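You operate a simulated robot arm through the tools that you are given. There is no shell and no other tool. Be economical: measure what you need, move in short steps, check, and stop when the job is done.

Carry out the task below with a simulated two-armed robot. There is one attempt and no reset: what you move stays moved.

TASK
Put one of the test slips from the long table on the top of the low rack. Take the grey drive on the strapping bed and put it away on the long table. Pick up the foam block with one hand, pass it to the other hand and put it on the right bench. Shut the left drawer of the middle bench. Take the load card from the middle bench and leave it on the top deck of the trolley. Fetch the held tub and set it in the inside of the sealer. Put one of the test cards from the slotted stand on the low wall shelf. Shut the left drawer of the left bench. Any order will do. Set down upright: held tub, test card.

The check looks at the end state, three seconds after you hand in, the way a careful person would. Anything else that was tipped, shoved, dropped, spilled or broken makes it a failure.

THE ROBOT
Two 7-joint arms with fingered hands on one trunk, on a base that drives. Base frame: it is fixed to the floor where the robot stands at the start and does not move with it; the origin is under the middle of the robot, x ahead of it, y to its left, z up; the surface under the hand at the start is at about z = 0.78. Readings come in m, rad, newtons and seconds.
The left shoulder is at the start at [0.066, 0.17, 1.209], the right one opposite. With the tool pointing down near the work surface each hand reaches from about 0.24 to 0.76 m from the robot's upright axis, wherever it stands, measured 20 degrees to its own side. Places, roughly: foam block (11x25x10 cm) [0.5, 1.7, 0.8]; grey drive [0.5, 0.75, 1]; held tub [-3.25, -1.5, 0.75]; inside of the sealer (25x25 cm) [0.64, -0.78, 0.82]; left drawer of the left bench [-2.8, -2.3, 0.6]; left drawer of the middle bench [-2.7, -1.1, 0.6]; load card [-3.25, -1, 0.75]; long table [0.7, 0, 0.8]; low wall shelf (63x26 cm) [-3.58, 2.46, 0.92]; right bench [-3.2, 0.5, 0.8]; test card [-3.25, -2, 0.75]; test slip [0.75, 0, 0.75]; top deck of the trolley [-1.2, -3, 0.8]; top of the low rack [0.6, 1.6, 0.8]. Payload 4 kg a hand.
The tool frame of a hand sits at the grasp point between the pads (the TCP): z along the fingers, y along the line on which they close. The tips reach 0.026 m beyond it. Largest opening 0.132 m; the body of the gripper starts 0.073 m behind the TCP. The gripper is a hand of 4 fingers: y runs from the thumb to the fingers, the wrist lies at [0, 0, -0.224] in the tool frame, and closing takes about 1.5 s.
Orientation is that of the tool frame in the base frame, as a unit quaternion [w, x, y, z]. With the fingers straight down and closing along the base's y, the tool's x points along the base's -x, its y along +y and its z along -z.

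THE INTERFACE
- The arms move only by the tool apply_moves. It takes "left_moves", "right_moves" or both (then of equal length, played together; a hand with none holds still); each is a list of rows, each a list of 6 numbers: the shift along the tool's x, y, z in m, then the turn, a rotation vector about the tool's x, y, z in rad. In form: [[tx, ty, tz, wx, wy, wz], ...]. A call has 1 to 8 rows; each row shifts and turns the commanded pose from where the row before left it, along the tool's axes as they then stand. "left_claw" and "right_claw" are, for a hand that has rows, the finger opening in m, from 0 to 0.132, set as the call begins (left out, the last holds). Rows are played at 5 a second. More than 0.05 m and 0.15 rad between two rows, or a gripper value outside its range, and nothing of the call is played. A pose out of reach is approached as far as the arm can. The call stops where the force on the tool passes 40 N (or 10 N more than at its start, if that is more) or the arm is blocked; 0.2 s more then pass. The fingers move at their own pace (about 0.108 m/s each) and stop on an object; they squeeze with about 28 N. The grip force told is the motor's: it shows also when the fingers shut on nothing. Time passes only in rows, and 0.2 s behind the last, so rows that do not move let the fingers close. It gives the time, the measured TCP pose, the force on the tool (base axes), the opening and the grip force at its end, in the units of the frame above (readings bear some noise), with the torque about the TCP (base axes, N m) and any sound that the robot's microphone picked up.
- Cameras (640 x 400 px; columns grow to the right, rows downward): "scene" is now at [0.1605, -0.0104, 1.3939]; the picture's right is [-0.06, -1.00, 0.00], its down [-0.56, 0.04, -0.82] and it looks along [0.82, -0.05, -0.57] (base axes); focal length 217 px, centre (320, 200). "left" rides on the left gripper at [-0.073, 0.006, -0.094] in its tool frame; the picture's right is [-0.08, -1.00, 0.00], its down [0.79, -0.06, -0.62] and it looks along [0.61, -0.05, 0.79] (tool axes); focal length 230 px, centre (320, 200). "right" rides on the right gripper at [0.073, 0.006, -0.094] in its tool frame; the picture's right is [-0.08, 1.00, 0.00], its down [-0.78, -0.06, -0.62] and it looks along [-0.61, -0.05, 0.79] (tool axes); focal length 230 px, centre (320, 200). There is no depth. A picture from a camera that has moved, and an enlarged one, comes with that camera's place and axes in the base frame and with its lens. The place of the scene camera against the robot may be out by one fixed shift of up to 0.018 m in any direction.
- get_image(camera): a new picture of that camera. The clock stands still meanwhile.
- move_column(by): slides the trunk up (or, below 0, down) by that many m; the arms and the scene camera ride with it, the base frame stays. It gives what a move gives, with no picture.
- roll_base(legs): drives the robot by 1 to 6 legs, each [ahead, left, turn to the left] in m, m and rad, along the robot's own axes; the way and the turn of a leg run together, so that a leg with both is an arc; at most 1.5 m and 3.142 rad a leg. The arms and the cameras ride along, it lands a little off, and it stops where it bumps. It gives what a move gives.
- finger_targets(finger1, finger2, finger3, thumb_bend, hand): sets how far each is bent, from 0 (flat) to 1 (curled in); at 0.3 the hand is open as for a grip, at 0.7 the pads meet at the TCP. One left out holds its place. A second passes; each finger stops where it meets its share of the squeeze, and holds until it gets a number again. A gripper value or a shape takes the hand back. It gives what a move gives, with no picture; readings hold the bend of each and the force on the fingers (four entries, about 0 where the hand has none), thumb and palm.
- preshape(shape, hand): the hand has 4 fingers and takes this shape, open, in about a second: jaw (thumb against the fingers, like two jaws); tri (thumb and two fingers); tip (a fingertip pinch); poke (one finger out to press); point (the index stretched); flat (the hand flat); cup (the hand cupped); fist (a fist). The gripper value then closes the fingers along that shape, each until it touches; the sizes above hold for jaw. It gives what a move gives, with no picture.
- aim_head(pan, tilt): turns the head with the scene camera to pan (to the left, within 1.396 rad either way) and tilt (down, from -0.506 to 1.204), counted from straight ahead of the robot. It gives what a move gives.
- close_up(camera, box): a new picture of the part [left, top, right, bottom] of that camera's present view, enlarged. The clock stands still meanwhile.
- sign_off(): hands the job in; it is judged then, once.

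Work in short steps. Places have to be worked out from the pictures, the camera data and where the tool is seen: move nearer, look again, correct. Check each grasp and each placing, and mend what went wrong. You have 217 turns and 212 pictures in all, those below and enlarged ones among them. Open the grippers and draw the arms clear of the work before you hand the job in, unless the task says otherwise; then end with one line.

The tools are called after "Call:" as a command line: name --argument value ..., lists and objects as JSON in quotes. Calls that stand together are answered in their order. apply_moves: Moves the arms, as the interface text tells. Its arguments: {"type":"object","properties":{"left_moves":{"type":"array","items":{"type":"array","items":{"type":"number"}}},"left_claw":{"type":"number"},"right_moves":{"type":"array","items":{"type":"array","items":{"type":"number"}}},"right_claw":{"type":"number"}},"required":[]} The other tools are called the same way: move_column (by) slides the trunk up or down; preshape (shape, hand) gives the hand a shape; finger_targets (finger1, finger2, finger3, thumb_bend, hand) moves the fingers one by one; roll_base (legs) drives the base; aim_head (pan, tilt) turns the head that bears the scene camera; get_image (camera) takes a picture; close_up (camera, box) takes an enlarged picture of a part of a camera's view; sign_off () hands the job in.

At the start:

```text
clock: 0.0
left_eef_pos: [0.4531, 0.0814, 1.1362]
left_tool_rot: [-0.001, -0.001, 1.0, 0.0]
left_ft_force: [-0.8, -0.2, 0.8]
left_torque: [0.01, 0.01, -0.01]
left_gripper_width: 0.1314
left_grasp_force: 0.1
left_shape: jaw
left_bend: [0.3, 0.3, 0.3, 0.3]
left_finger forces: [0.0, 0.0, 0.0, 0.0, 0.0, 0.0]
right_eef_pos: [0.4647, -0.3222, 1.1529]
right_tool_rot: [-0.001, 0.0, 1.0, 0.0]
right_ft_force: [0.3, 0.4, -0.2]
right_torque: [0.04, -0.01, 0.01]
right_gripper_width: 0.1321
right_grasp_force: 0.0
right_shape: jaw
right_bend: [0.3, 0.3, 0.3, 0.3]
right_finger forces: [0.0, 0.0, 0.1, 0.0, 0.0, 0.0]
trunk travel left (down, up): [-0.222, 0.129]
robot x, y, heading: [0.004, 0.0019, 0.004]
head pan, tilt: [-0.065, 0.6]
```

scene: 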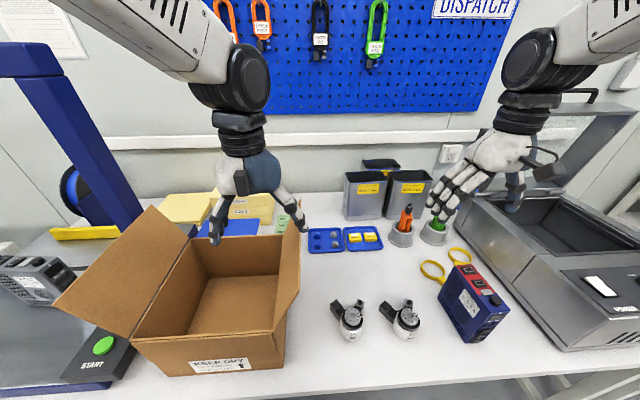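
right: 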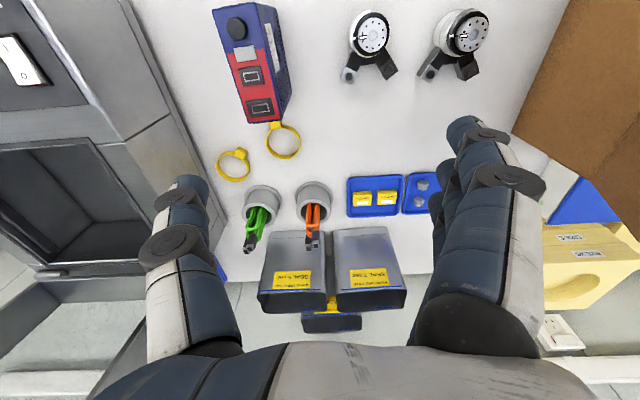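
left: 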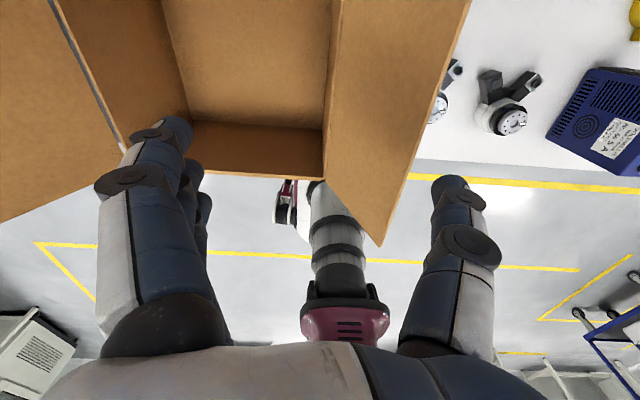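

The long table lies ahead with a carton, bins, and a sealer on the right. I look left and right first to learn the layout.

Call:
aim_head --pan 1.1 --tilt 0.5

Call:
get_image --camera "scene"

Call:
aim_head --pan -0.9 --tilt 0.5

Call:
get_image --camera "scene"

```text
clock: 1.4
left_eef_pos: [0.4539, 0.0824, 1.1358]
left_tool_rot: [0.0, 0.0, 1.0, 0.0]
left_ft_force: [-0.4, 0.1, -0.1]
left_torque: [0.01, 0.01, 0.01]
left_gripper_width: 0.1316
left_grasp_force: 0.1
left_shape: jaw
left_bend: [0.3, 0.3, 0.3, 0.3]
left_finger forces: [0.0, 0.1, 0.0, 0.0, 0.0, 0.0]
right_eef_pos: [0.4658, -0.3224, 1.1533]
right_tool_rot: [0.0, -0.001, 1.0, 0.0]
right_ft_force: [0.2, -0.5, 0.4]
right_torque: [-0.01, -0.03, -0.05]
right_gripper_width: 0.1319
right_grasp_force: 0.1
right_shape: jaw
right_bend: [0.3, 0.3, 0.3, 0.3]
right_finger forces: [0.1, 0.0, 0.1, 0.0, 0.2, 0.0]
trunk travel left (down, up): [-0.222, 0.129]
robot x, y, heading: [-0.0003, 0.0015, 0.002]
head pan, tilt: [1.1, 0.499]
```

```text
208 pictures are left
camera scene: at [0.1138, 0.0763, 1.4031], right [0.89, -0.45, 0.0], down [-0.22, -0.43, -0.88], along [0.4, 0.78, -0.48], focal length 217 px, centre (320, 200)
```

scene: 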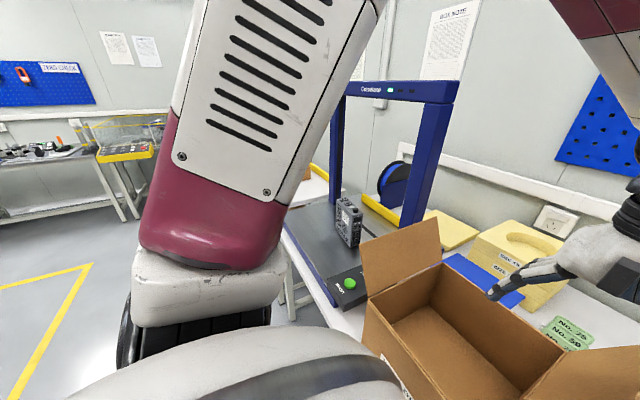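

```text
clock: 3.3
left_eef_pos: [0.4537, 0.0823, 1.1365]
left_tool_rot: [-0.001, 0.0, 1.0, 0.0]
left_ft_force: [-0.5, -0.5, -0.2]
left_torque: [-0.03, -0.02, -0.01]
left_gripper_width: 0.1315
left_grasp_force: 0.0
left_shape: jaw
left_bend: [0.3, 0.3, 0.3, 0.3]
left_finger forces: [0.0, 0.1, 0.0, 0.1, 0.0, 0.1]
right_eef_pos: [0.4655, -0.3226, 1.1531]
right_tool_rot: [0.0, 0.0, 1.0, -0.001]
right_ft_force: [-0.5, -0.9, 0.0]
right_torque: [0.0, 0.0, -0.01]
right_gripper_width: 0.1321
right_grasp_force: 0.1
right_shape: jaw
right_bend: [0.3, 0.3, 0.3, 0.3]
right_finger forces: [0.1, 0.1, 0.0, 0.0, 0.0, 0.1]
trunk travel left (down, up): [-0.222, 0.129]
robot x, y, heading: [-0.0034, 0.0025, -0.005]
head pan, tilt: [-0.901, 0.499]
```

```text
207 pictures are left
camera scene: at [0.1289, -0.076, 1.4031], right [-0.78, -0.62, 0.0], down [-0.3, 0.38, -0.88], along [0.55, -0.69, -0.48], focal length 217 px, centre (320, 200)
```

scene: 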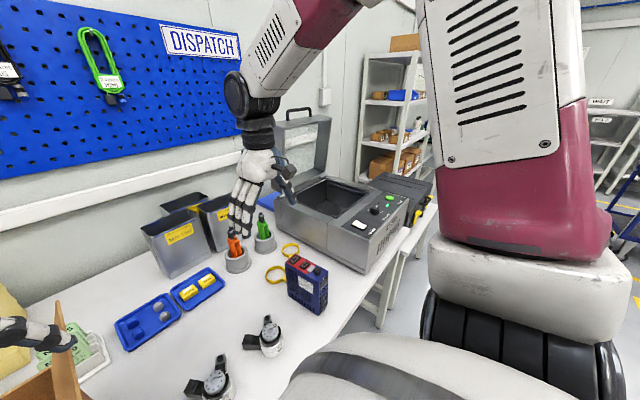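

Green slips sit in a white tray behind the carton. I look closer at that part and at the long table layout.

Call:
aim_head --pan 0.2 --tilt 0.6

Call:
close_up --camera "scene" --box '[240, 140, 440, 265]'

Call:
get_image --camera "scene"

```text
clock: 4.6
left_eef_pos: [0.4533, 0.0811, 1.1364]
left_tool_rot: [0.0, 0.0, 1.0, 0.0]
left_ft_force: [0.2, -0.4, -0.2]
left_torque: [-0.01, 0.01, 0.01]
left_gripper_width: 0.1318
left_grasp_force: 0.0
left_shape: jaw
left_bend: [0.3, 0.3, 0.3, 0.3]
left_finger forces: [0.1, 0.0, 0.0, 0.0, 0.0, 0.1]
right_eef_pos: [0.4648, -0.3226, 1.1532]
right_tool_rot: [0.0, 0.001, 1.0, 0.0]
right_ft_force: [1.0, -0.1, -0.4]
right_torque: [-0.03, 0.02, 0.01]
right_gripper_width: 0.1318
right_grasp_force: 0.1
right_shape: jaw
right_bend: [0.3, 0.3, 0.3, 0.3]
right_finger forces: [0.0, 0.0, 0.0, 0.0, 0.1, 0.0]
trunk travel left (down, up): [-0.222, 0.129]
robot x, y, heading: [0.0001, 0.0022, 0.002]
head pan, tilt: [0.201, 0.6]
```

```text
3.20 times, centred on (340, 202) of scene
camera zoom: at [0.159, 0.0128, 1.394], right [0.2, -0.98, 0.0], down [-0.55, -0.11, -0.83], along [0.81, 0.16, -0.56], focal length 696 px, centre (256, 192)
```

zoom: 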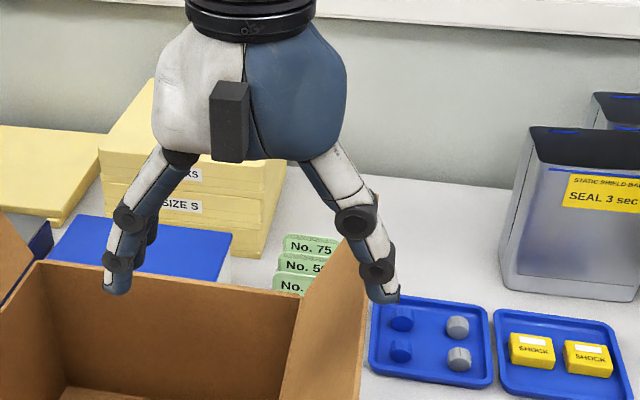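

```text
205 pictures are left
camera scene: at [0.159, 0.0128, 1.394], right [0.2, -0.98, 0.0], down [-0.55, -0.11, -0.83], along [0.81, 0.16, -0.56], focal length 217 px, centre (320, 200)
```

scene: 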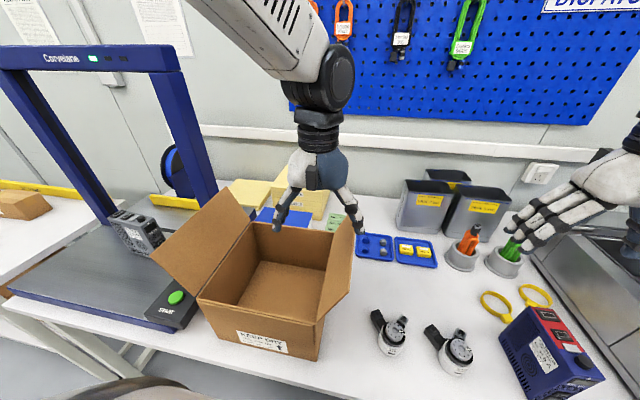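

I want to see how much gap lies between my base and the table's front edge.

Call:
aim_head --pan 0.0 --tilt 1.2

Call:
get_image --camera "scene"

```text
clock: 5.6
left_eef_pos: [0.4524, 0.0811, 1.1361]
left_tool_rot: [0.0, 0.0, 1.0, 0.0]
left_ft_force: [0.4, -0.2, -0.8]
left_torque: [0.0, 0.0, -0.01]
left_gripper_width: 0.1317
left_grasp_force: 0.0
left_shape: jaw
left_bend: [0.3, 0.3, 0.3, 0.3]
left_finger forces: [0.0, 0.0, 0.0, 0.0, 0.1, 0.0]
right_eef_pos: [0.4658, -0.3231, 1.1527]
right_tool_rot: [0.0, 0.0, 1.0, 0.0]
right_ft_force: [0.2, -0.1, 0.6]
right_torque: [-0.01, -0.01, -0.02]
right_gripper_width: 0.132
right_grasp_force: 0.0
right_shape: jaw
right_bend: [0.3, 0.3, 0.3, 0.3]
right_finger forces: [0.0, 0.0, 0.0, 0.1, 0.1, 0.0]
trunk travel left (down, up): [-0.222, 0.129]
robot x, y, heading: [-0.0023, -0.0004, -0.002]
head pan, tilt: [0.0, 1.201]
```

```text
204 pictures are left
camera scene: at [0.1283, -0.0047, 1.3494], right [0.0, -1.0, 0.0], down [-0.93, 0.0, -0.36], along [0.36, 0.0, -0.93], focal length 217 px, centre (320, 200)
```

scene: 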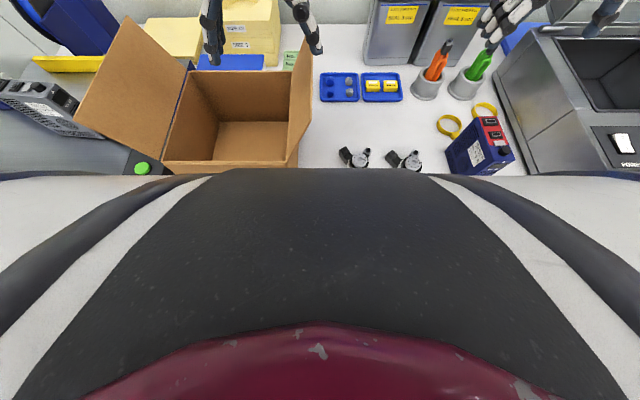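

The table edge is near x≈0.32, with my torso just behind it. The drive seems to stand near (0.54, 0.66) on the strapping bed. I shift the base left to see it better.

Call:
roll_base --legs '[[0, 0.3, 0]]'

Call:
aim_head --pan 0.5 --tilt 0.6

Call:
get_image --camera "scene"

Call:
get_image --camera "left"

```text
clock: 8.8
left_eef_pos: [0.4531, 0.3782, 1.1371]
left_tool_rot: [0.0, 0.0, 1.0, -0.001]
left_ft_force: [-0.1, 0.4, 0.8]
left_torque: [-0.04, 0.03, -0.01]
left_gripper_width: 0.1318
left_grasp_force: 0.1
left_shape: jaw
left_bend: [0.3, 0.3, 0.3, 0.3]
left_finger forces: [0.0, 0.0, 0.0, 0.1, 0.0, 0.0]
right_eef_pos: [0.4655, -0.0274, 1.1528]
right_tool_rot: [0.0, 0.0, 1.0, 0.001]
right_ft_force: [0.1, 0.0, 0.0]
right_torque: [-0.01, -0.01, -0.01]
right_gripper_width: 0.1314
right_grasp_force: 0.1
right_shape: jaw
right_bend: [0.3, 0.3, 0.3, 0.3]
right_finger forces: [0.0, 0.1, 0.0, 0.1, 0.1, 0.0]
trunk travel left (down, up): [-0.222, 0.129]
robot x, y, heading: [-0.0028, 0.2933, -0.002]
head pan, tilt: [0.0, 1.201]
```

```text
clock: 9.8
left_eef_pos: [0.4529, 0.3769, 1.1364]
left_tool_rot: [0.0, 0.001, 1.0, 0.001]
left_ft_force: [-0.4, 0.6, 0.9]
left_torque: [0.0, 0.01, -0.01]
left_gripper_width: 0.132
left_grasp_force: 0.0
left_shape: jaw
left_bend: [0.3, 0.3, 0.3, 0.3]
left_finger forces: [0.0, 0.1, 0.1, 0.0, 0.0, 0.0]
right_eef_pos: [0.4651, -0.0274, 1.153]
right_tool_rot: [0.0, 0.0, 1.0, 0.0]
right_ft_force: [-0.2, -0.2, 0.4]
right_torque: [0.04, 0.0, -0.01]
right_gripper_width: 0.1315
right_grasp_force: 0.0
right_shape: jaw
right_bend: [0.3, 0.3, 0.3, 0.3]
right_finger forces: [0.0, 0.0, 0.0, 0.0, 0.1, 0.0]
trunk travel left (down, up): [-0.222, 0.129]
robot x, y, heading: [0.0017, 0.2984, 0.0]
head pan, tilt: [0.499, 0.6]
```

```text
203 pictures are left
camera scene: at [0.15, 0.3332, 1.3939], right [0.48, -0.88, 0.0], down [-0.5, -0.27, -0.82], along [0.72, 0.39, -0.57], focal length 217 px, centre (320, 200)
```

scene: 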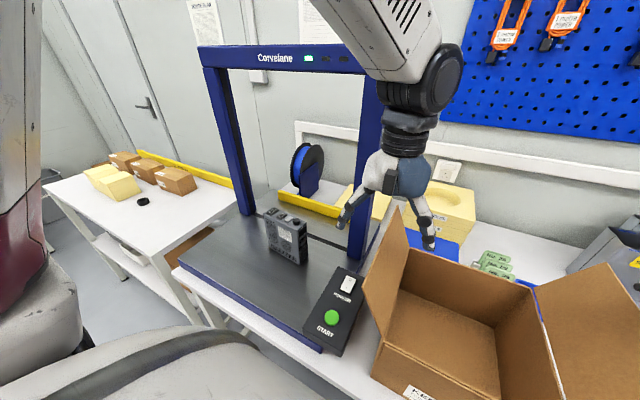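

```text
202 pictures are left
camera left: at [0.5276, 0.3841, 1.2294], right [0.08, -1.0, 0.0], down [-0.78, -0.06, 0.62], along [-0.61, -0.05, -0.79], focal length 230 px, centre (320, 200)
```

left: 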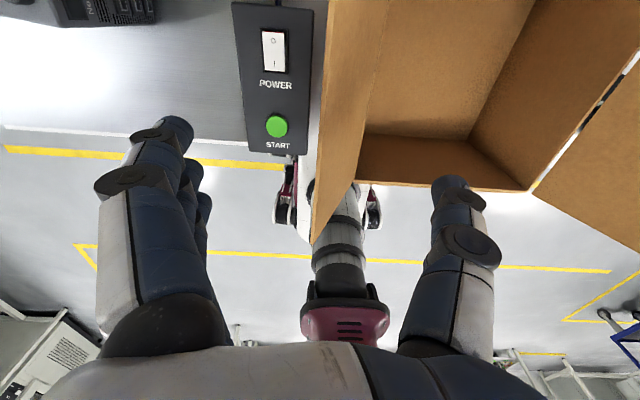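

I enlarge on the drive and the rack.

Call:
close_up --camera "scene" --box '[210, 180, 370, 280]'

Call:
close_up --camera "scene" --box '[30, 130, 270, 280]'

```text
4.00 times, centred on (290, 230) of scene
camera zoom: at [0.15, 0.3332, 1.3939], right [0.48, -0.88, 0.0], down [-0.5, -0.27, -0.82], along [0.72, 0.39, -0.57], focal length 869 px, centre (440, 80)
```

zoom: 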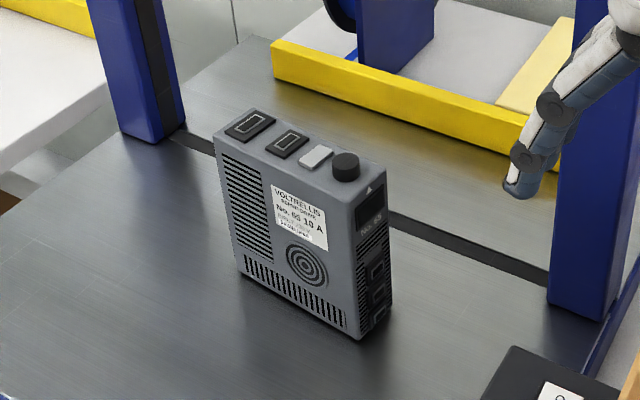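

```text
2.67 times, centred on (150, 205) of scene
camera zoom: at [0.15, 0.3332, 1.3939], right [0.48, -0.88, 0.0], down [-0.5, -0.27, -0.82], along [0.72, 0.39, -0.57], focal length 580 px, centre (773, 187)
```

zoom: 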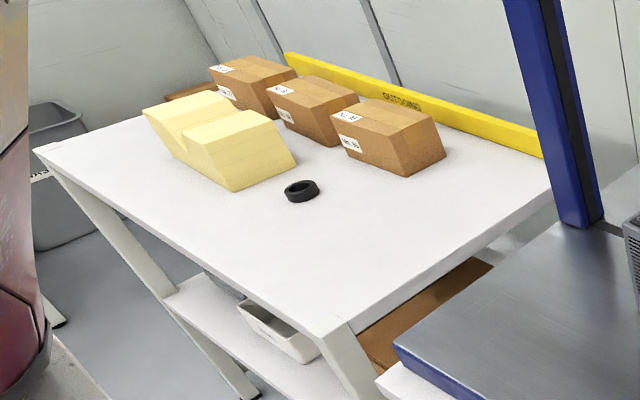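

The drive stands at about (0.525, 0.655), 4 cm thick along x, top near z 1.0. I turn the left hand so that it closes along x, and move over it.

Call:
apply_moves --left_moves '[[0, 0, 0, 0, 0, 0.15], [0, 0, 0, 0, 0, 0.15], [0, 0, 0, 0, 0, 0.15], [0, 0, 0, 0, 0, 0.15], [0, 0, 0, 0, 0, 0.15], [0, 0, 0, 0, 0, 0.15], [0, 0, 0, 0, 0, 0.15], [0, 0, 0, 0, 0, 0.15]]'

Call:
apply_moves --left_moves '[[0, 0, 0, 0, 0, 0.124], [0, 0, 0, 0, 0, 0.124], [0, 0, 0, 0, 0, 0.123], [0.05, 0.01, 0, 0, 0, 0], [0.05, 0.015, 0, 0, 0, 0], [0.05, 0.015, 0, 0, 0, 0], [0.05, 0.015, 0, 0, 0, 0], [0.05, 0.015, 0, 0, 0, 0]]' --left_claw 0.095

Call:
get_image --camera "left"

Call:
get_image --camera "scene"

```text
clock: 11.6
left_eef_pos: [0.4532, 0.3783, 1.1353]
left_tool_rot: [-0.001, 0.566, 0.825, 0.0]
left_ft_force: [0.3, -0.3, -1.1]
left_torque: [0.02, -0.03, -0.01]
left_gripper_width: 0.1315
left_grasp_force: 0.1
left_shape: jaw
left_bend: [0.3, 0.3, 0.3, 0.3]
left_finger forces: [0.0, 0.0, 0.1, 0.0, 0.0, 0.0]
right_eef_pos: [0.466, -0.0269, 1.1539]
right_tool_rot: [0.0, 0.0, 1.0, 0.0]
right_ft_force: [-0.3, -0.5, 0.0]
right_torque: [0.02, -0.01, -0.01]
right_gripper_width: 0.1317
right_grasp_force: 0.0
right_shape: jaw
right_bend: [0.3, 0.3, 0.3, 0.3]
right_finger forces: [0.0, 0.0, 0.0, 0.0, 0.1, 0.0]
trunk travel left (down, up): [-0.222, 0.129]
robot x, y, heading: [-0.0031, 0.2972, -0.001]
head pan, tilt: [0.499, 0.6]
```

```text
refused: row 4 steps farther than a row can; nothing moved
```

```text
199 pictures are left
camera left: at [0.4862, 0.3129, 1.2296], right [-0.9, -0.43, 0.0], down [-0.34, 0.71, 0.62], along [-0.27, 0.56, -0.79], focal length 230 px, centre (320, 200)
```

left: 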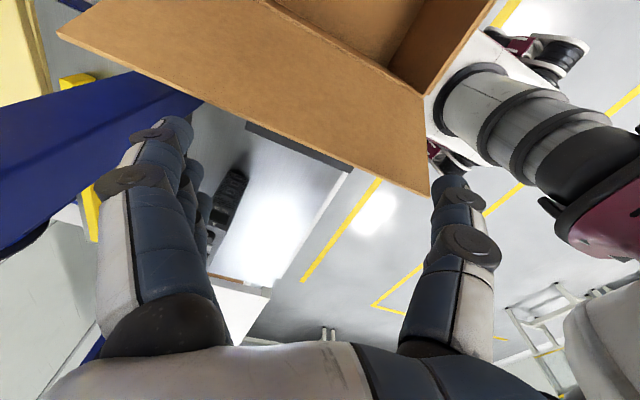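

```text
198 pictures are left
camera scene: at [0.15, 0.3334, 1.394], right [0.48, -0.88, 0.0], down [-0.5, -0.27, -0.83], along [0.72, 0.39, -0.56], focal length 217 px, centre (320, 200)
```

scene: 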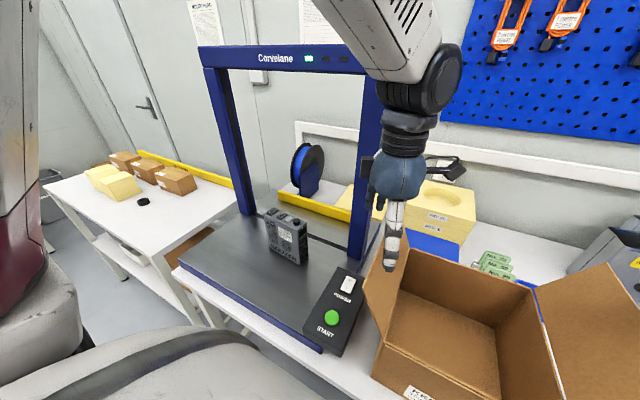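

Rows have a norm limit; I finish the turn and go over in smaller steps.

Call:
apply_moves --left_moves '[[0, 0, 0, 0, 0, 0.124], [0, 0, 0, 0, 0, 0.124], [0, 0, 0, 0, 0, 0.123], [0.046, 0, 0, 0, 0, 0], [0.046, 0, 0, 0, 0, 0], [0.046, 0, 0, 0, 0, 0], [0.046, 0, 0, 0, 0, 0], [0.046, 0, 0, 0, 0, 0]]' --left_claw 0.095

Call:
apply_moves --left_moves '[[0.046, 0, 0, 0, 0, 0], [0, 0.036, 0, 0, 0, 0], [0, 0.036, 0, 0, 0, 0], [0, 0, 0, 0, 0, 0]]'

Call:
get_image --camera "left"

Call:
close_up --camera "scene" --box '[210, 140, 370, 280]'

```text
clock: 13.4
left_eef_pos: [0.4529, 0.6083, 1.1344]
left_tool_rot: [0.0, 0.707, 0.707, 0.0]
left_ft_force: [0.5, 0.0, -0.1]
left_torque: [0.02, 0.0, -0.01]
left_gripper_width: 0.0956
left_grasp_force: 0.1
left_shape: jaw
left_bend: [0.66, 0.66, 0.66, 0.62]
left_finger forces: [0.0, 0.0, 0.1, 0.1, 0.0, 0.0]
right_eef_pos: [0.4653, -0.0266, 1.1528]
right_tool_rot: [0.0, 0.0, 1.0, 0.0]
right_ft_force: [-0.6, -0.2, -0.5]
right_torque: [0.0, 0.01, 0.0]
right_gripper_width: 0.1316
right_grasp_force: 0.1
right_shape: jaw
right_bend: [0.3, 0.3, 0.3, 0.3]
right_finger forces: [0.1, 0.1, 0.0, 0.0, 0.1, 0.0]
trunk travel left (down, up): [-0.222, 0.129]
robot x, y, heading: [-0.0011, 0.2973, -0.0]
head pan, tilt: [0.499, 0.6]
```

```text
clock: 14.4
left_eef_pos: [0.5242, 0.6509, 1.1365]
left_tool_rot: [0.0, 0.707, 0.707, -0.001]
left_ft_force: [0.3, 0.5, 0.1]
left_torque: [0.01, 0.0, 0.0]
left_gripper_width: 0.0956
left_grasp_force: 0.1
left_shape: jaw
left_bend: [0.66, 0.66, 0.66, 0.62]
left_finger forces: [0.0, 0.1, 0.0, 0.0, 0.0, 0.1]
right_eef_pos: [0.4641, -0.0277, 1.1541]
right_tool_rot: [0.0, 0.0, 1.0, 0.0]
right_ft_force: [0.1, 0.3, -0.7]
right_torque: [-0.01, -0.02, 0.01]
right_gripper_width: 0.132
right_grasp_force: 0.1
right_shape: jaw
right_bend: [0.3, 0.3, 0.3, 0.3]
right_finger forces: [0.0, 0.0, 0.0, 0.0, 0.1, 0.0]
trunk travel left (down, up): [-0.222, 0.129]
robot x, y, heading: [-0.0043, 0.2908, -0.002]
head pan, tilt: [0.499, 0.6]
```

```text
197 pictures are left
camera left: at [0.5317, 0.5798, 1.2299], right [-1.0, -0.08, 0.0], down [-0.06, 0.78, 0.62], along [-0.05, 0.61, -0.79], focal length 230 px, centre (320, 200)
```

left: 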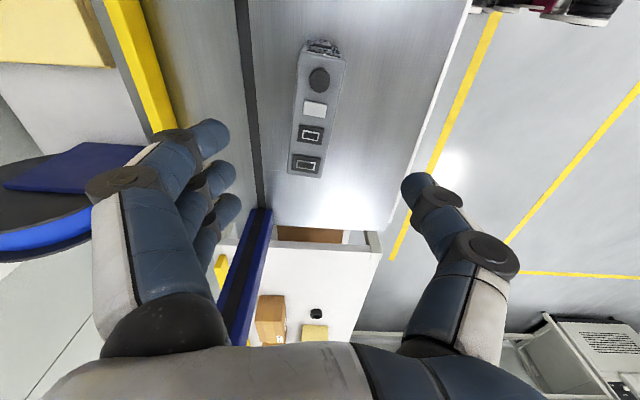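

```text
2.86 times, centred on (290, 210) of scene
camera zoom: at [0.1493, 0.3328, 1.3942], right [0.48, -0.88, 0.0], down [-0.5, -0.27, -0.83], along [0.72, 0.4, -0.56], focal length 621 px, centre (406, 171)
```

zoom: 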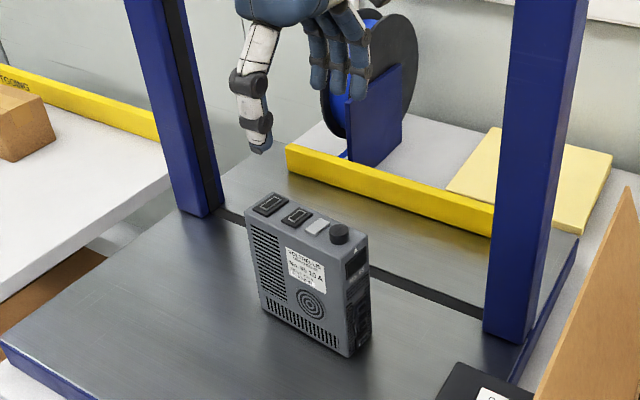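

Both views agree: drive centred near (0.532, 0.66), turned about 5°. I align and lower to z≈0.97.

Call:
apply_moves --left_moves '[[0.01, 0.008, 0, 0, 0, 0.07], [0, 0, 0.042, 0, 0, 0], [0, 0, 0.042, 0, 0, 0], [0, 0, 0.042, 0, 0, 0], [0, 0, 0.03, 0, 0, 0], [0, 0, 0, 0, 0, 0]]'

Call:
get_image --camera "left"

Call:
close_up --camera "scene" --box '[210, 140, 370, 280]'

```text
clock: 15.8
left_eef_pos: [0.5335, 0.6628, 0.9805]
left_tool_rot: [0.0, 0.731, 0.682, 0.0]
left_ft_force: [-0.7, -0.5, -0.6]
left_torque: [-0.03, 0.01, 0.02]
left_gripper_width: 0.0954
left_grasp_force: 0.0
left_shape: jaw
left_bend: [0.66, 0.66, 0.66, 0.62]
left_finger forces: [0.0, 0.0, 0.0, 0.0, 0.0, 0.0]
right_eef_pos: [0.4655, -0.0265, 1.1529]
right_tool_rot: [0.0, 0.0, 1.0, 0.0]
right_ft_force: [0.3, 0.1, 0.8]
right_torque: [0.02, 0.01, 0.0]
right_gripper_width: 0.1317
right_grasp_force: 0.2
right_shape: jaw
right_bend: [0.3, 0.3, 0.3, 0.3]
right_finger forces: [0.1, 0.0, 0.0, 0.2, 0.0, 0.0]
trunk travel left (down, up): [-0.222, 0.129]
robot x, y, heading: [0.0019, 0.2939, 0.002]
head pan, tilt: [0.499, 0.6]
```

```text
195 pictures are left
camera left: at [0.5357, 0.5918, 1.0735], right [-1.0, -0.01, 0.0], down [-0.01, 0.79, 0.62], along [0.0, 0.62, -0.79], focal length 230 px, centre (320, 200)
```

left: 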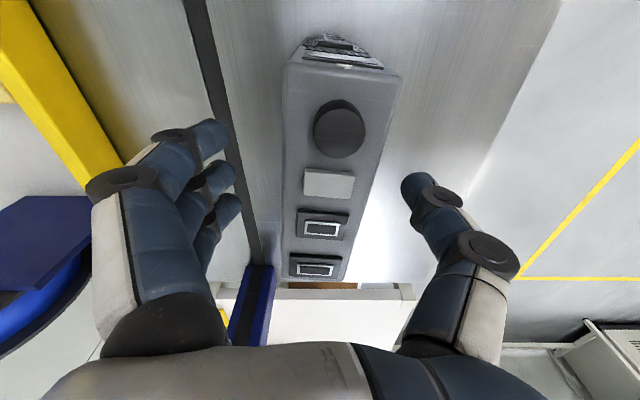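

```text
2.86 times, centred on (290, 210) of scene
camera zoom: at [0.1496, 0.3331, 1.3941], right [0.48, -0.88, 0.0], down [-0.5, -0.27, -0.83], along [0.72, 0.4, -0.56], focal length 621 px, centre (406, 171)
```

zoom: 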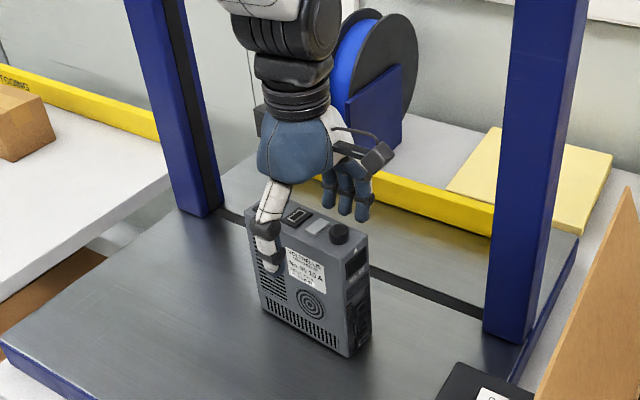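

It straddles the drive well. I lower slightly and close.

Call:
apply_moves --left_moves '[[0, 0, 0.01, 0, 0, 0.02], [0, 0, 0, 0, 0, 0]]'

Call:
apply_moves --left_moves '[[0, 0, 0, 0, 0, 0], [0, 0, 0, 0, 0, 0], [0, 0, 0, 0, 0, 0], [0, 0, 0, 0, 0, 0], [0, 0, 0, 0, 0, 0], [0, 0, 0, 0, 0, 0], [0, 0, 0, 0, 0, 0], [0, 0, 0, 0, 0, 0]]' --left_claw 0.0

Call:
get_image --camera "left"

```text
clock: 16.4
left_eef_pos: [0.5321, 0.6636, 0.9701]
left_tool_rot: [0.0, 0.739, 0.674, 0.0]
left_ft_force: [-0.2, -0.6, 0.4]
left_torque: [-0.02, 0.02, 0.02]
left_gripper_width: 0.0955
left_grasp_force: 0.1
left_shape: jaw
left_bend: [0.66, 0.66, 0.66, 0.62]
left_finger forces: [0.0, 0.0, 0.0, 0.0, 0.0, 0.1]
right_eef_pos: [0.4657, -0.027, 1.1529]
right_tool_rot: [0.001, 0.0, 1.0, 0.0]
right_ft_force: [1.1, -0.6, 0.7]
right_torque: [0.0, 0.02, 0.02]
right_gripper_width: 0.1318
right_grasp_force: 0.0
right_shape: jaw
right_bend: [0.3, 0.3, 0.3, 0.3]
right_finger forces: [0.1, 0.1, 0.0, 0.0, 0.0, 0.0]
trunk travel left (down, up): [-0.222, 0.129]
robot x, y, heading: [0.0006, 0.2951, 0.002]
head pan, tilt: [0.499, 0.6]
```

```text
clock: 18.2
left_eef_pos: [0.5332, 0.6637, 0.972]
left_tool_rot: [0.0, 0.738, 0.674, -0.001]
left_ft_force: [-0.4, 0.0, -0.3]
left_torque: [-0.02, -0.06, -0.04]
left_gripper_width: 0.04
left_grasp_force: 28.2
left_shape: jaw
left_bend: [0.73, 0.73, 0.73, 0.7]
left_finger forces: [8.4, 8.4, 8.5, 0.0, 25.2, 0.0]
right_eef_pos: [0.4655, -0.0265, 1.1518]
right_tool_rot: [0.0, -0.001, 1.0, 0.0]
right_ft_force: [-0.3, 0.3, -0.1]
right_torque: [-0.03, 0.01, 0.02]
right_gripper_width: 0.1317
right_grasp_force: 0.0
right_shape: jaw
right_bend: [0.3, 0.3, 0.3, 0.3]
right_finger forces: [0.1, 0.0, 0.1, 0.1, 0.0, 0.0]
trunk travel left (down, up): [-0.222, 0.129]
robot x, y, heading: [-0.0012, 0.2963, -0.0]
head pan, tilt: [0.499, 0.6]
```

```text
193 pictures are left
camera left: at [0.5335, 0.5919, 1.0638], right [-1.0, 0.01, 0.0], down [0.01, 0.79, 0.62], along [0.01, 0.62, -0.79], focal length 230 px, centre (320, 200)
```

left: 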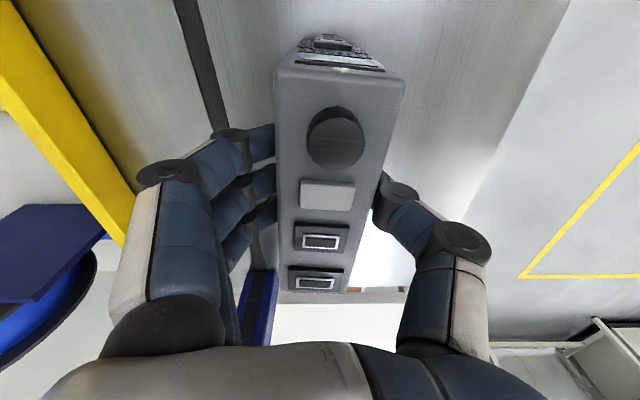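

Grip is firm (40 mm, 28 N). I lift a little, pull back from the arch, then lift high and raise the trunk.

Call:
apply_moves --left_moves '[[0, 0, -0.03, 0, 0, 0], [0, 0, -0.04, 0, 0, 0], [0, -0.04, 0, 0, 0, 0], [0, -0.04, -0.02, 0, 0, 0], [0, 0, -0.045, 0, 0, 0], [0, 0, -0.045, 0, 0, 0], [0, 0, -0.02, 0, 0, 0], [0, 0, 0, 0, 0, 0]]'

Call:
move_column --by 0.12

Call:
get_image --camera "scene"

```text
clock: 20.0
left_eef_pos: [0.4524, 0.6728, 1.1702]
left_tool_rot: [0.001, 0.738, 0.675, -0.001]
left_ft_force: [0.8, -0.6, -8.5]
left_torque: [-0.06, 0.01, 0.0]
left_gripper_width: 0.0395
left_grasp_force: 28.5
left_shape: jaw
left_bend: [0.73, 0.73, 0.73, 0.7]
left_finger forces: [8.8, 8.6, 8.7, 0.1, 26.4, 0.0]
right_eef_pos: [0.4646, -0.0259, 1.1528]
right_tool_rot: [0.0, 0.001, 1.0, 0.0]
right_ft_force: [0.6, 0.0, -0.4]
right_torque: [-0.04, -0.02, 0.02]
right_gripper_width: 0.1318
right_grasp_force: 0.1
right_shape: jaw
right_bend: [0.3, 0.3, 0.3, 0.3]
right_finger forces: [0.0, 0.0, 0.0, 0.1, 0.0, 0.0]
trunk travel left (down, up): [-0.222, 0.129]
robot x, y, heading: [-0.0022, 0.2943, -0.0]
head pan, tilt: [0.499, 0.6]
```

```text
clock: 21.5
left_eef_pos: [0.4543, 0.67, 1.2899]
left_tool_rot: [-0.001, 0.738, 0.675, -0.001]
left_ft_force: [0.2, 0.0, -9.9]
left_torque: [-0.05, 0.0, 0.02]
left_gripper_width: 0.0394
left_grasp_force: 27.8
left_shape: jaw
left_bend: [0.73, 0.73, 0.73, 0.7]
left_finger forces: [8.8, 8.8, 8.6, 0.0, 26.3, 0.0]
right_eef_pos: [0.4658, -0.0264, 1.2726]
right_tool_rot: [-0.001, 0.001, 1.0, 0.0]
right_ft_force: [0.0, -0.3, -0.3]
right_torque: [0.0, 0.03, 0.04]
right_gripper_width: 0.1319
right_grasp_force: 0.1
right_shape: jaw
right_bend: [0.3, 0.3, 0.3, 0.3]
right_finger forces: [0.0, 0.0, 0.0, 0.1, 0.0, 0.1]
trunk travel left (down, up): [-0.342, 0.009]
robot x, y, heading: [0.0012, 0.2979, 0.001]
head pan, tilt: [0.499, 0.6]
```

```text
192 pictures are left
camera scene: at [0.1278, 0.3338, 1.515], right [0.48, -0.88, 0.0], down [-0.5, -0.27, -0.82], along [0.72, 0.39, -0.57], focal length 217 px, centre (320, 200)
```

scene: 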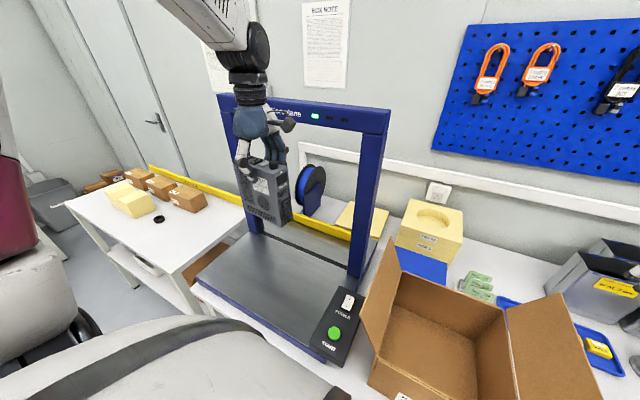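

The drive is lifted clear. I drive the base right so the free table area lies ahead.

Call:
roll_base --legs '[[0, -0.67, 0]]'

Call:
aim_head --pan 0.3 --tilt 0.65

Call:
get_image --camera "scene"

Call:
get_image --camera "left"

```text
clock: 27.9
left_eef_pos: [0.4541, -0.0093, 1.2906]
left_tool_rot: [0.0, 0.738, 0.675, 0.0]
left_ft_force: [-0.3, -0.3, -9.0]
left_torque: [-0.05, 0.02, 0.01]
left_gripper_width: 0.0394
left_grasp_force: 28.4
left_shape: jaw
left_bend: [0.73, 0.73, 0.73, 0.7]
left_finger forces: [8.8, 8.7, 8.7, 0.1, 26.3, 0.1]
right_eef_pos: [0.4668, -0.7061, 1.2728]
right_tool_rot: [-0.001, -0.001, 1.0, 0.0]
right_ft_force: [0.0, 0.8, 0.3]
right_torque: [-0.02, 0.0, -0.01]
right_gripper_width: 0.1319
right_grasp_force: 0.0
right_shape: jaw
right_bend: [0.3, 0.3, 0.3, 0.3]
right_finger forces: [0.1, 0.1, 0.0, 0.1, 0.1, 0.0]
trunk travel left (down, up): [-0.342, 0.009]
robot x, y, heading: [-0.0002, -0.3865, 0.004]
head pan, tilt: [0.499, 0.6]
```

```text
clock: 28.7
left_eef_pos: [0.4533, -0.0091, 1.2896]
left_tool_rot: [-0.001, 0.737, 0.676, -0.001]
left_ft_force: [0.3, 0.7, -9.9]
left_torque: [-0.08, 0.0, -0.03]
left_gripper_width: 0.0396
left_grasp_force: 28.1
left_shape: jaw
left_bend: [0.73, 0.73, 0.73, 0.7]
left_finger forces: [8.8, 8.6, 8.7, 0.1, 26.3, 0.0]
right_eef_pos: [0.4669, -0.7051, 1.2732]
right_tool_rot: [-0.001, -0.001, 1.0, 0.0]
right_ft_force: [0.1, 0.1, -0.7]
right_torque: [-0.01, -0.02, -0.01]
right_gripper_width: 0.132
right_grasp_force: 0.0
right_shape: jaw
right_bend: [0.3, 0.3, 0.3, 0.3]
right_finger forces: [0.0, 0.1, 0.0, 0.0, 0.0, 0.0]
trunk travel left (down, up): [-0.342, 0.009]
robot x, y, heading: [0.0033, -0.3846, 0.004]
head pan, tilt: [0.3, 0.649]
```

```text
191 pictures are left
camera scene: at [0.1335, -0.3631, 1.5108], right [0.3, -0.95, 0.0], down [-0.58, -0.18, -0.8], along [0.76, 0.24, -0.6], focal length 217 px, centre (320, 200)
```

scene: 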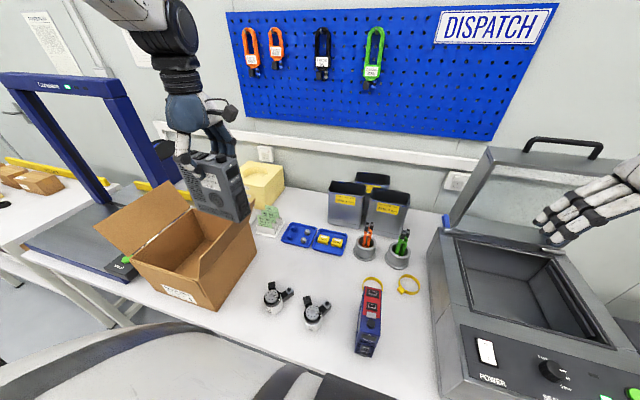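

```text
190 pictures are left
camera left: at [0.4544, -0.0809, 1.3828], right [-1.0, 0.01, 0.0], down [0.01, 0.79, 0.62], along [0.01, 0.62, -0.79], focal length 230 px, centre (320, 200)
```

left: 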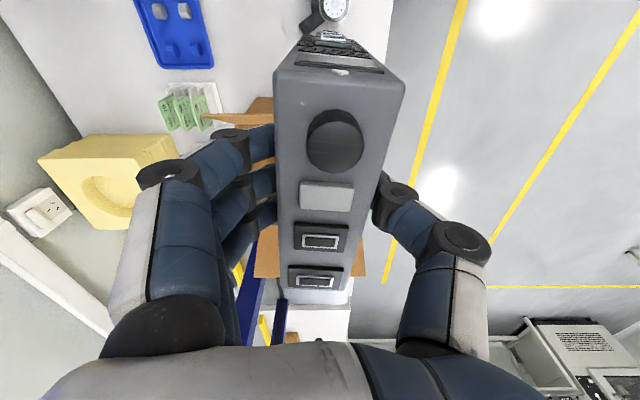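

The free spot between gauges and trays is about (0.605, -0.17). I move over it and then lower.

Call:
apply_moves --left_moves '[[-0.0294, 0.033, 0, 0, 0, 0], [-0.0294, 0.033, 0, 0, 0, 0], [-0.0294, 0.033, 0, 0, 0, 0], [-0.0294, 0.033, 0, 0, 0, 0], [-0.0294, 0.033, 0, 0, 0, 0], [0, 0, 0, 0, 0, 0]]'

Call:
move_column --by -0.2

Call:
apply_moves --left_moves '[[0, 0, 0.04, 0, 0, 0], [0, 0, 0.04, 0, 0, 0], [0, 0, 0.03, 0, 0, 0], [0, 0, 0, 0, 0, 0]]'

Call:
get_image --camera "scene"

```text
clock: 30.1
left_eef_pos: [0.6031, -0.1693, 1.2885]
left_tool_rot: [0.0, 0.737, 0.676, -0.002]
left_ft_force: [0.3, 0.9, -8.1]
left_torque: [-0.03, 0.0, -0.02]
left_gripper_width: 0.0391
left_grasp_force: 28.5
left_shape: jaw
left_bend: [0.73, 0.73, 0.73, 0.7]
left_finger forces: [8.8, 8.6, 8.4, 0.1, 25.9, 0.0]
right_eef_pos: [0.4659, -0.7055, 1.2724]
right_tool_rot: [0.001, -0.001, 1.0, -0.001]
right_ft_force: [0.0, 0.4, 0.2]
right_torque: [-0.02, 0.0, 0.06]
right_gripper_width: 0.1318
right_grasp_force: 0.0
right_shape: jaw
right_bend: [0.3, 0.3, 0.3, 0.3]
right_finger forces: [0.0, 0.0, 0.0, 0.0, 0.1, 0.0]
trunk travel left (down, up): [-0.342, 0.009]
robot x, y, heading: [-0.002, -0.3808, 0.005]
head pan, tilt: [0.3, 0.649]
```

```text
clock: 32.2
left_eef_pos: [0.6045, -0.1693, 1.0915]
left_tool_rot: [0.0, 0.737, 0.676, 0.0]
left_ft_force: [-0.6, -0.6, -9.4]
left_torque: [-0.03, -0.04, 0.03]
left_gripper_width: 0.0397
left_grasp_force: 28.3
left_shape: jaw
left_bend: [0.73, 0.73, 0.73, 0.7]
left_finger forces: [9.2, 8.6, 8.4, 0.1, 25.9, 0.0]
right_eef_pos: [0.4664, -0.706, 1.074]
right_tool_rot: [0.001, -0.001, 1.0, -0.001]
right_ft_force: [-0.5, 1.6, 1.2]
right_torque: [-0.01, 0.0, -0.01]
right_gripper_width: 0.1318
right_grasp_force: 0.0
right_shape: jaw
right_bend: [0.3, 0.3, 0.3, 0.3]
right_finger forces: [0.1, 0.1, 0.0, 0.0, 0.0, 0.1]
trunk travel left (down, up): [-0.142, 0.209]
robot x, y, heading: [0.0018, -0.3847, 0.002]
head pan, tilt: [0.3, 0.649]
```

```text
clock: 33.2
left_eef_pos: [0.6039, -0.1691, 0.9812]
left_tool_rot: [0.0, 0.737, 0.676, 0.0]
left_ft_force: [0.3, 0.3, -8.4]
left_torque: [-0.04, -0.02, 0.03]
left_gripper_width: 0.0394
left_grasp_force: 27.7
left_shape: jaw
left_bend: [0.73, 0.73, 0.73, 0.7]
left_finger forces: [8.9, 8.5, 8.4, 0.1, 25.6, 0.1]
right_eef_pos: [0.4669, -0.7062, 1.0731]
right_tool_rot: [0.0, 0.0, 1.0, 0.0]
right_ft_force: [0.4, 0.1, 0.9]
right_torque: [-0.01, -0.02, 0.03]
right_gripper_width: 0.1316
right_grasp_force: 0.0
right_shape: jaw
right_bend: [0.3, 0.3, 0.3, 0.3]
right_finger forces: [0.0, 0.1, 0.0, 0.1, 0.0, 0.0]
trunk travel left (down, up): [-0.142, 0.209]
robot x, y, heading: [-0.0006, -0.3824, 0.006]
head pan, tilt: [0.3, 0.649]
```

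```text
189 pictures are left
camera scene: at [0.2164, -0.3634, 1.3063], right [0.3, -0.95, 0.0], down [-0.58, -0.18, -0.8], along [0.76, 0.24, -0.6], focal length 217 px, centre (320, 200)
```

scene: 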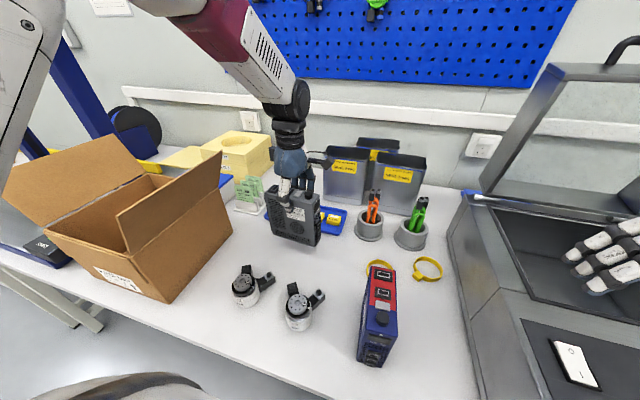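

Clear beneath. I lower slowly until contact.

Call:
apply_moves --left_moves '[[0, 0, 0.02, 0, 0, 0], [0, 0, 0.02, 0, 0, 0], [0, 0, 0.01, 0, 0, 0], [0, 0, 0.008, 0, 0, 0], [0, 0, 0.006, 0, 0, 0], [0, 0, 0.006, 0, 0, 0]]'

Call:
close_up --camera "scene" --box '[220, 170, 380, 270]'

```text
clock: 34.8
left_eef_pos: [0.6062, -0.1715, 0.9189]
left_tool_rot: [0.005, 0.737, 0.675, 0.006]
left_ft_force: [-7.9, -0.2, 34.0]
left_torque: [0.07, 0.33, 0.06]
left_gripper_width: 0.043
left_grasp_force: 27.8
left_shape: jaw
left_bend: [0.74, 0.74, 0.75, 0.72]
left_finger forces: [9.1, 9.3, 9.5, 0.0, 34.8, 0.0]
right_eef_pos: [0.4634, -0.7082, 1.0737]
right_tool_rot: [0.002, -0.001, 1.0, 0.001]
right_ft_force: [0.6, -0.5, 0.7]
right_torque: [0.0, 0.01, 0.02]
right_gripper_width: 0.1319
right_grasp_force: 0.1
right_shape: jaw
right_bend: [0.3, 0.3, 0.3, 0.3]
right_finger forces: [0.0, 0.0, 0.1, 0.0, 0.1, 0.1]
trunk travel left (down, up): [-0.142, 0.209]
robot x, y, heading: [-0.0021, -0.3864, 0.003]
head pan, tilt: [0.3, 0.649]
stopped in row 6 (left hand): the force on the tool passed its limit at 42 N (the readings are from after the stop); the commanded pose is now the measured one
```

```text
4.00 times, centred on (300, 220) of scene
camera zoom: at [0.2122, -0.3647, 1.3073], right [0.3, -0.95, 0.0], down [-0.58, -0.18, -0.8], along [0.76, 0.24, -0.6], focal length 869 px, centre (400, 120)
```

zoom: 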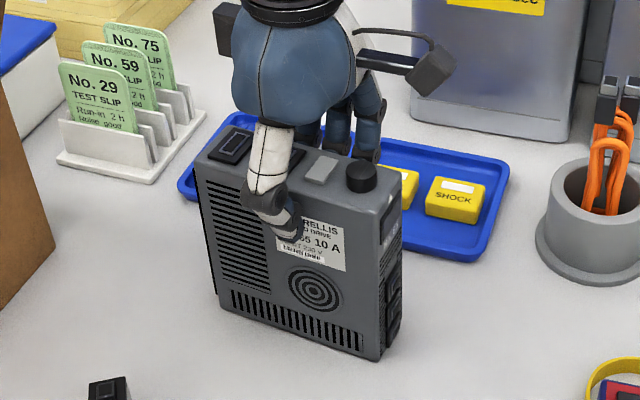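

It stands on the table. I relieve the force slightly and open the fingers modestly, then lift out.

Call:
apply_moves --left_moves '[[0, 0, -0.003, 0, 0, 0], [0, 0, 0, 0, 0, 0]]'

Call:
apply_moves --left_moves '[[0, 0, 0, 0, 0, 0], [0, 0, 0, 0, 0, 0], [0, 0, 0, 0, 0, 0], [0, 0, -0.02, 0, 0, 0], [0, 0, -0.04, 0, 0, 0], [0, 0, -0.04, 0, 0, 0], [0, 0, -0.04, 0, 0, 0], [0, 0, -0.04, 0, 0, 0]]' --left_claw 0.075

Call:
close_up --camera "scene" --box '[220, 170, 380, 270]'

```text
clock: 35.4
left_eef_pos: [0.606, -0.1709, 0.918]
left_tool_rot: [0.004, 0.737, 0.675, 0.004]
left_ft_force: [-3.0, -2.2, 29.1]
left_torque: [0.01, 0.14, 0.02]
left_gripper_width: 0.0429
left_grasp_force: 28.4
left_shape: jaw
left_bend: [0.74, 0.74, 0.75, 0.72]
left_finger forces: [9.7, 10.0, 10.1, 0.0, 32.7, 0.0]
right_eef_pos: [0.4643, -0.7075, 1.0746]
right_tool_rot: [0.001, -0.001, 1.0, 0.001]
right_ft_force: [0.3, -0.5, 0.0]
right_torque: [-0.01, 0.0, -0.01]
right_gripper_width: 0.1321
right_grasp_force: 0.1
right_shape: jaw
right_bend: [0.3, 0.3, 0.3, 0.3]
right_finger forces: [0.0, 0.0, 0.0, 0.0, 0.0, 0.0]
trunk travel left (down, up): [-0.142, 0.209]
robot x, y, heading: [0.0037, -0.3846, 0.002]
head pan, tilt: [0.3, 0.649]
```

```text
clock: 37.2
left_eef_pos: [0.6053, -0.1681, 1.099]
left_tool_rot: [0.003, 0.737, 0.676, 0.003]
left_ft_force: [-0.5, -0.5, 0.1]
left_torque: [0.0, 0.0, 0.04]
left_gripper_width: 0.0744
left_grasp_force: 0.0
left_shape: jaw
left_bend: [0.72, 0.72, 0.72, 0.7]
left_finger forces: [0.0, 0.0, 0.1, 0.0, 0.1, 0.0]
right_eef_pos: [0.4664, -0.708, 1.0721]
right_tool_rot: [0.0, -0.001, 1.0, -0.001]
right_ft_force: [-0.2, -0.4, -0.2]
right_torque: [0.02, -0.01, -0.01]
right_gripper_width: 0.1319
right_grasp_force: 0.0
right_shape: jaw
right_bend: [0.3, 0.3, 0.3, 0.3]
right_finger forces: [0.1, 0.1, 0.0, 0.0, 0.1, 0.0]
trunk travel left (down, up): [-0.142, 0.209]
robot x, y, heading: [0.0039, -0.3831, 0.003]
head pan, tilt: [0.3, 0.649]
```

```text
4.00 times, centred on (300, 220) of scene
camera zoom: at [0.2155, -0.3637, 1.3065], right [0.3, -0.95, 0.0], down [-0.58, -0.18, -0.8], along [0.76, 0.24, -0.6], focal length 869 px, centre (400, 120)
```

zoom: 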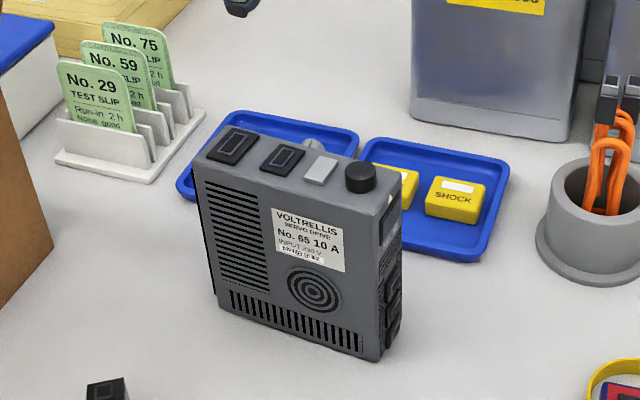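

Drive is placed. The slips stand in a slotted stand: No. 29 front, at about (0.74, 0.087), top z≈0.887. I'll turn the base right so the left shoulder comes forward, coming at the slip from the right, clear of the carton flap. First raise both hands.

Call:
apply_moves --left_moves '[[0, -0.03, -0.03, 0, 0, 0], [0, -0.03, -0.03, 0, 0, 0], [0, -0.03, 0, 0, 0, 0]]' --right_moves '[[0, 0, -0.04, 0, 0, 0], [0, 0, -0.04, 0, 0, 0], [0, 0, 0, 0, 0, 0]]'

Call:
roll_base --legs '[[0, 0, -0.5]]'

Call:
aim_head --pan 0.9 --tilt 0.65

Call:
get_image --camera "scene"

```text
clock: 38.0
left_eef_pos: [0.5171, -0.1622, 1.1572]
left_tool_rot: [0.004, 0.736, 0.677, 0.003]
left_ft_force: [-1.0, 0.5, -0.3]
left_torque: [-0.05, -0.01, 0.05]
left_gripper_width: 0.0743
left_grasp_force: 0.0
left_shape: jaw
left_bend: [0.72, 0.72, 0.72, 0.7]
left_finger forces: [0.1, 0.0, 0.0, 0.0, 0.1, 0.1]
right_eef_pos: [0.463, -0.7079, 1.1546]
right_tool_rot: [0.0, -0.001, 1.0, 0.001]
right_ft_force: [0.3, 0.1, 0.5]
right_torque: [-0.02, 0.01, -0.01]
right_gripper_width: 0.1319
right_grasp_force: 0.1
right_shape: jaw
right_bend: [0.3, 0.3, 0.3, 0.3]
right_finger forces: [0.0, 0.0, 0.1, 0.0, 0.0, 0.0]
trunk travel left (down, up): [-0.142, 0.209]
robot x, y, heading: [0.0014, -0.3872, -0.001]
head pan, tilt: [0.3, 0.649]
```

```text
clock: 39.8
left_eef_pos: [0.5605, -0.4379, 1.1573]
left_tool_rot: [0.004, 0.881, 0.472, 0.002]
left_ft_force: [0.2, -0.3, 0.9]
left_torque: [0.0, 0.01, -0.05]
left_gripper_width: 0.0742
left_grasp_force: 0.1
left_shape: jaw
left_bend: [0.72, 0.72, 0.72, 0.7]
left_finger forces: [0.0, 0.1, 0.0, 0.1, 0.1, 0.0]
right_eef_pos: [0.2532, -0.8916, 1.1527]
right_tool_rot: [0.0, 0.247, 0.969, 0.0]
right_ft_force: [-0.3, 0.2, -0.6]
right_torque: [0.02, 0.02, 0.0]
right_gripper_width: 0.1318
right_grasp_force: 0.1
right_shape: jaw
right_bend: [0.3, 0.3, 0.3, 0.3]
right_finger forces: [0.1, 0.1, 0.0, 0.0, 0.0, 0.0]
trunk travel left (down, up): [-0.142, 0.209]
robot x, y, heading: [0.007, -0.3845, -0.501]
head pan, tilt: [0.3, 0.649]
```

```text
clock: 40.8
left_eef_pos: [0.5603, -0.4392, 1.157]
left_tool_rot: [0.004, 0.882, 0.471, 0.002]
left_ft_force: [-0.2, -0.6, -0.5]
left_torque: [0.01, 0.0, 0.0]
left_gripper_width: 0.0744
left_grasp_force: 0.1
left_shape: jaw
left_bend: [0.72, 0.72, 0.72, 0.7]
left_finger forces: [0.0, 0.0, 0.0, 0.1, 0.0, 0.0]
right_eef_pos: [0.2521, -0.8908, 1.1533]
right_tool_rot: [0.0, 0.247, 0.969, 0.0]
right_ft_force: [-0.9, 0.8, -0.2]
right_torque: [0.0, -0.04, -0.02]
right_gripper_width: 0.1321
right_grasp_force: 0.2
right_shape: jaw
right_bend: [0.3, 0.3, 0.3, 0.3]
right_finger forces: [0.0, 0.0, 0.0, 0.0, 0.0, 0.0]
trunk travel left (down, up): [-0.142, 0.209]
robot x, y, heading: [0.0003, -0.3854, -0.493]
head pan, tilt: [0.901, 0.649]
```

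```text
186 pictures are left
camera scene: at [0.1981, -0.4148, 1.3063], right [0.39, -0.92, 0.0], down [-0.56, -0.24, -0.8], along [0.73, 0.31, -0.6], focal length 217 px, centre (320, 200)
```

scene: 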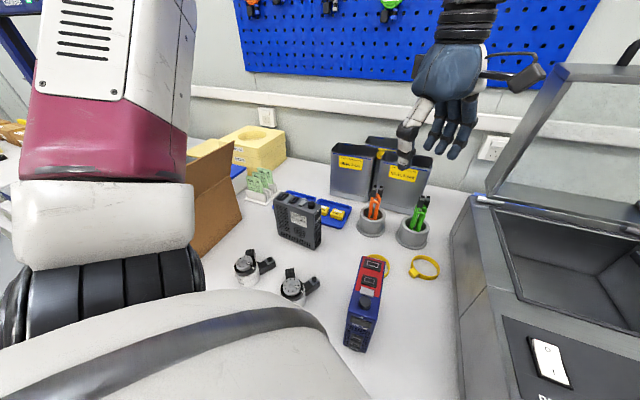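

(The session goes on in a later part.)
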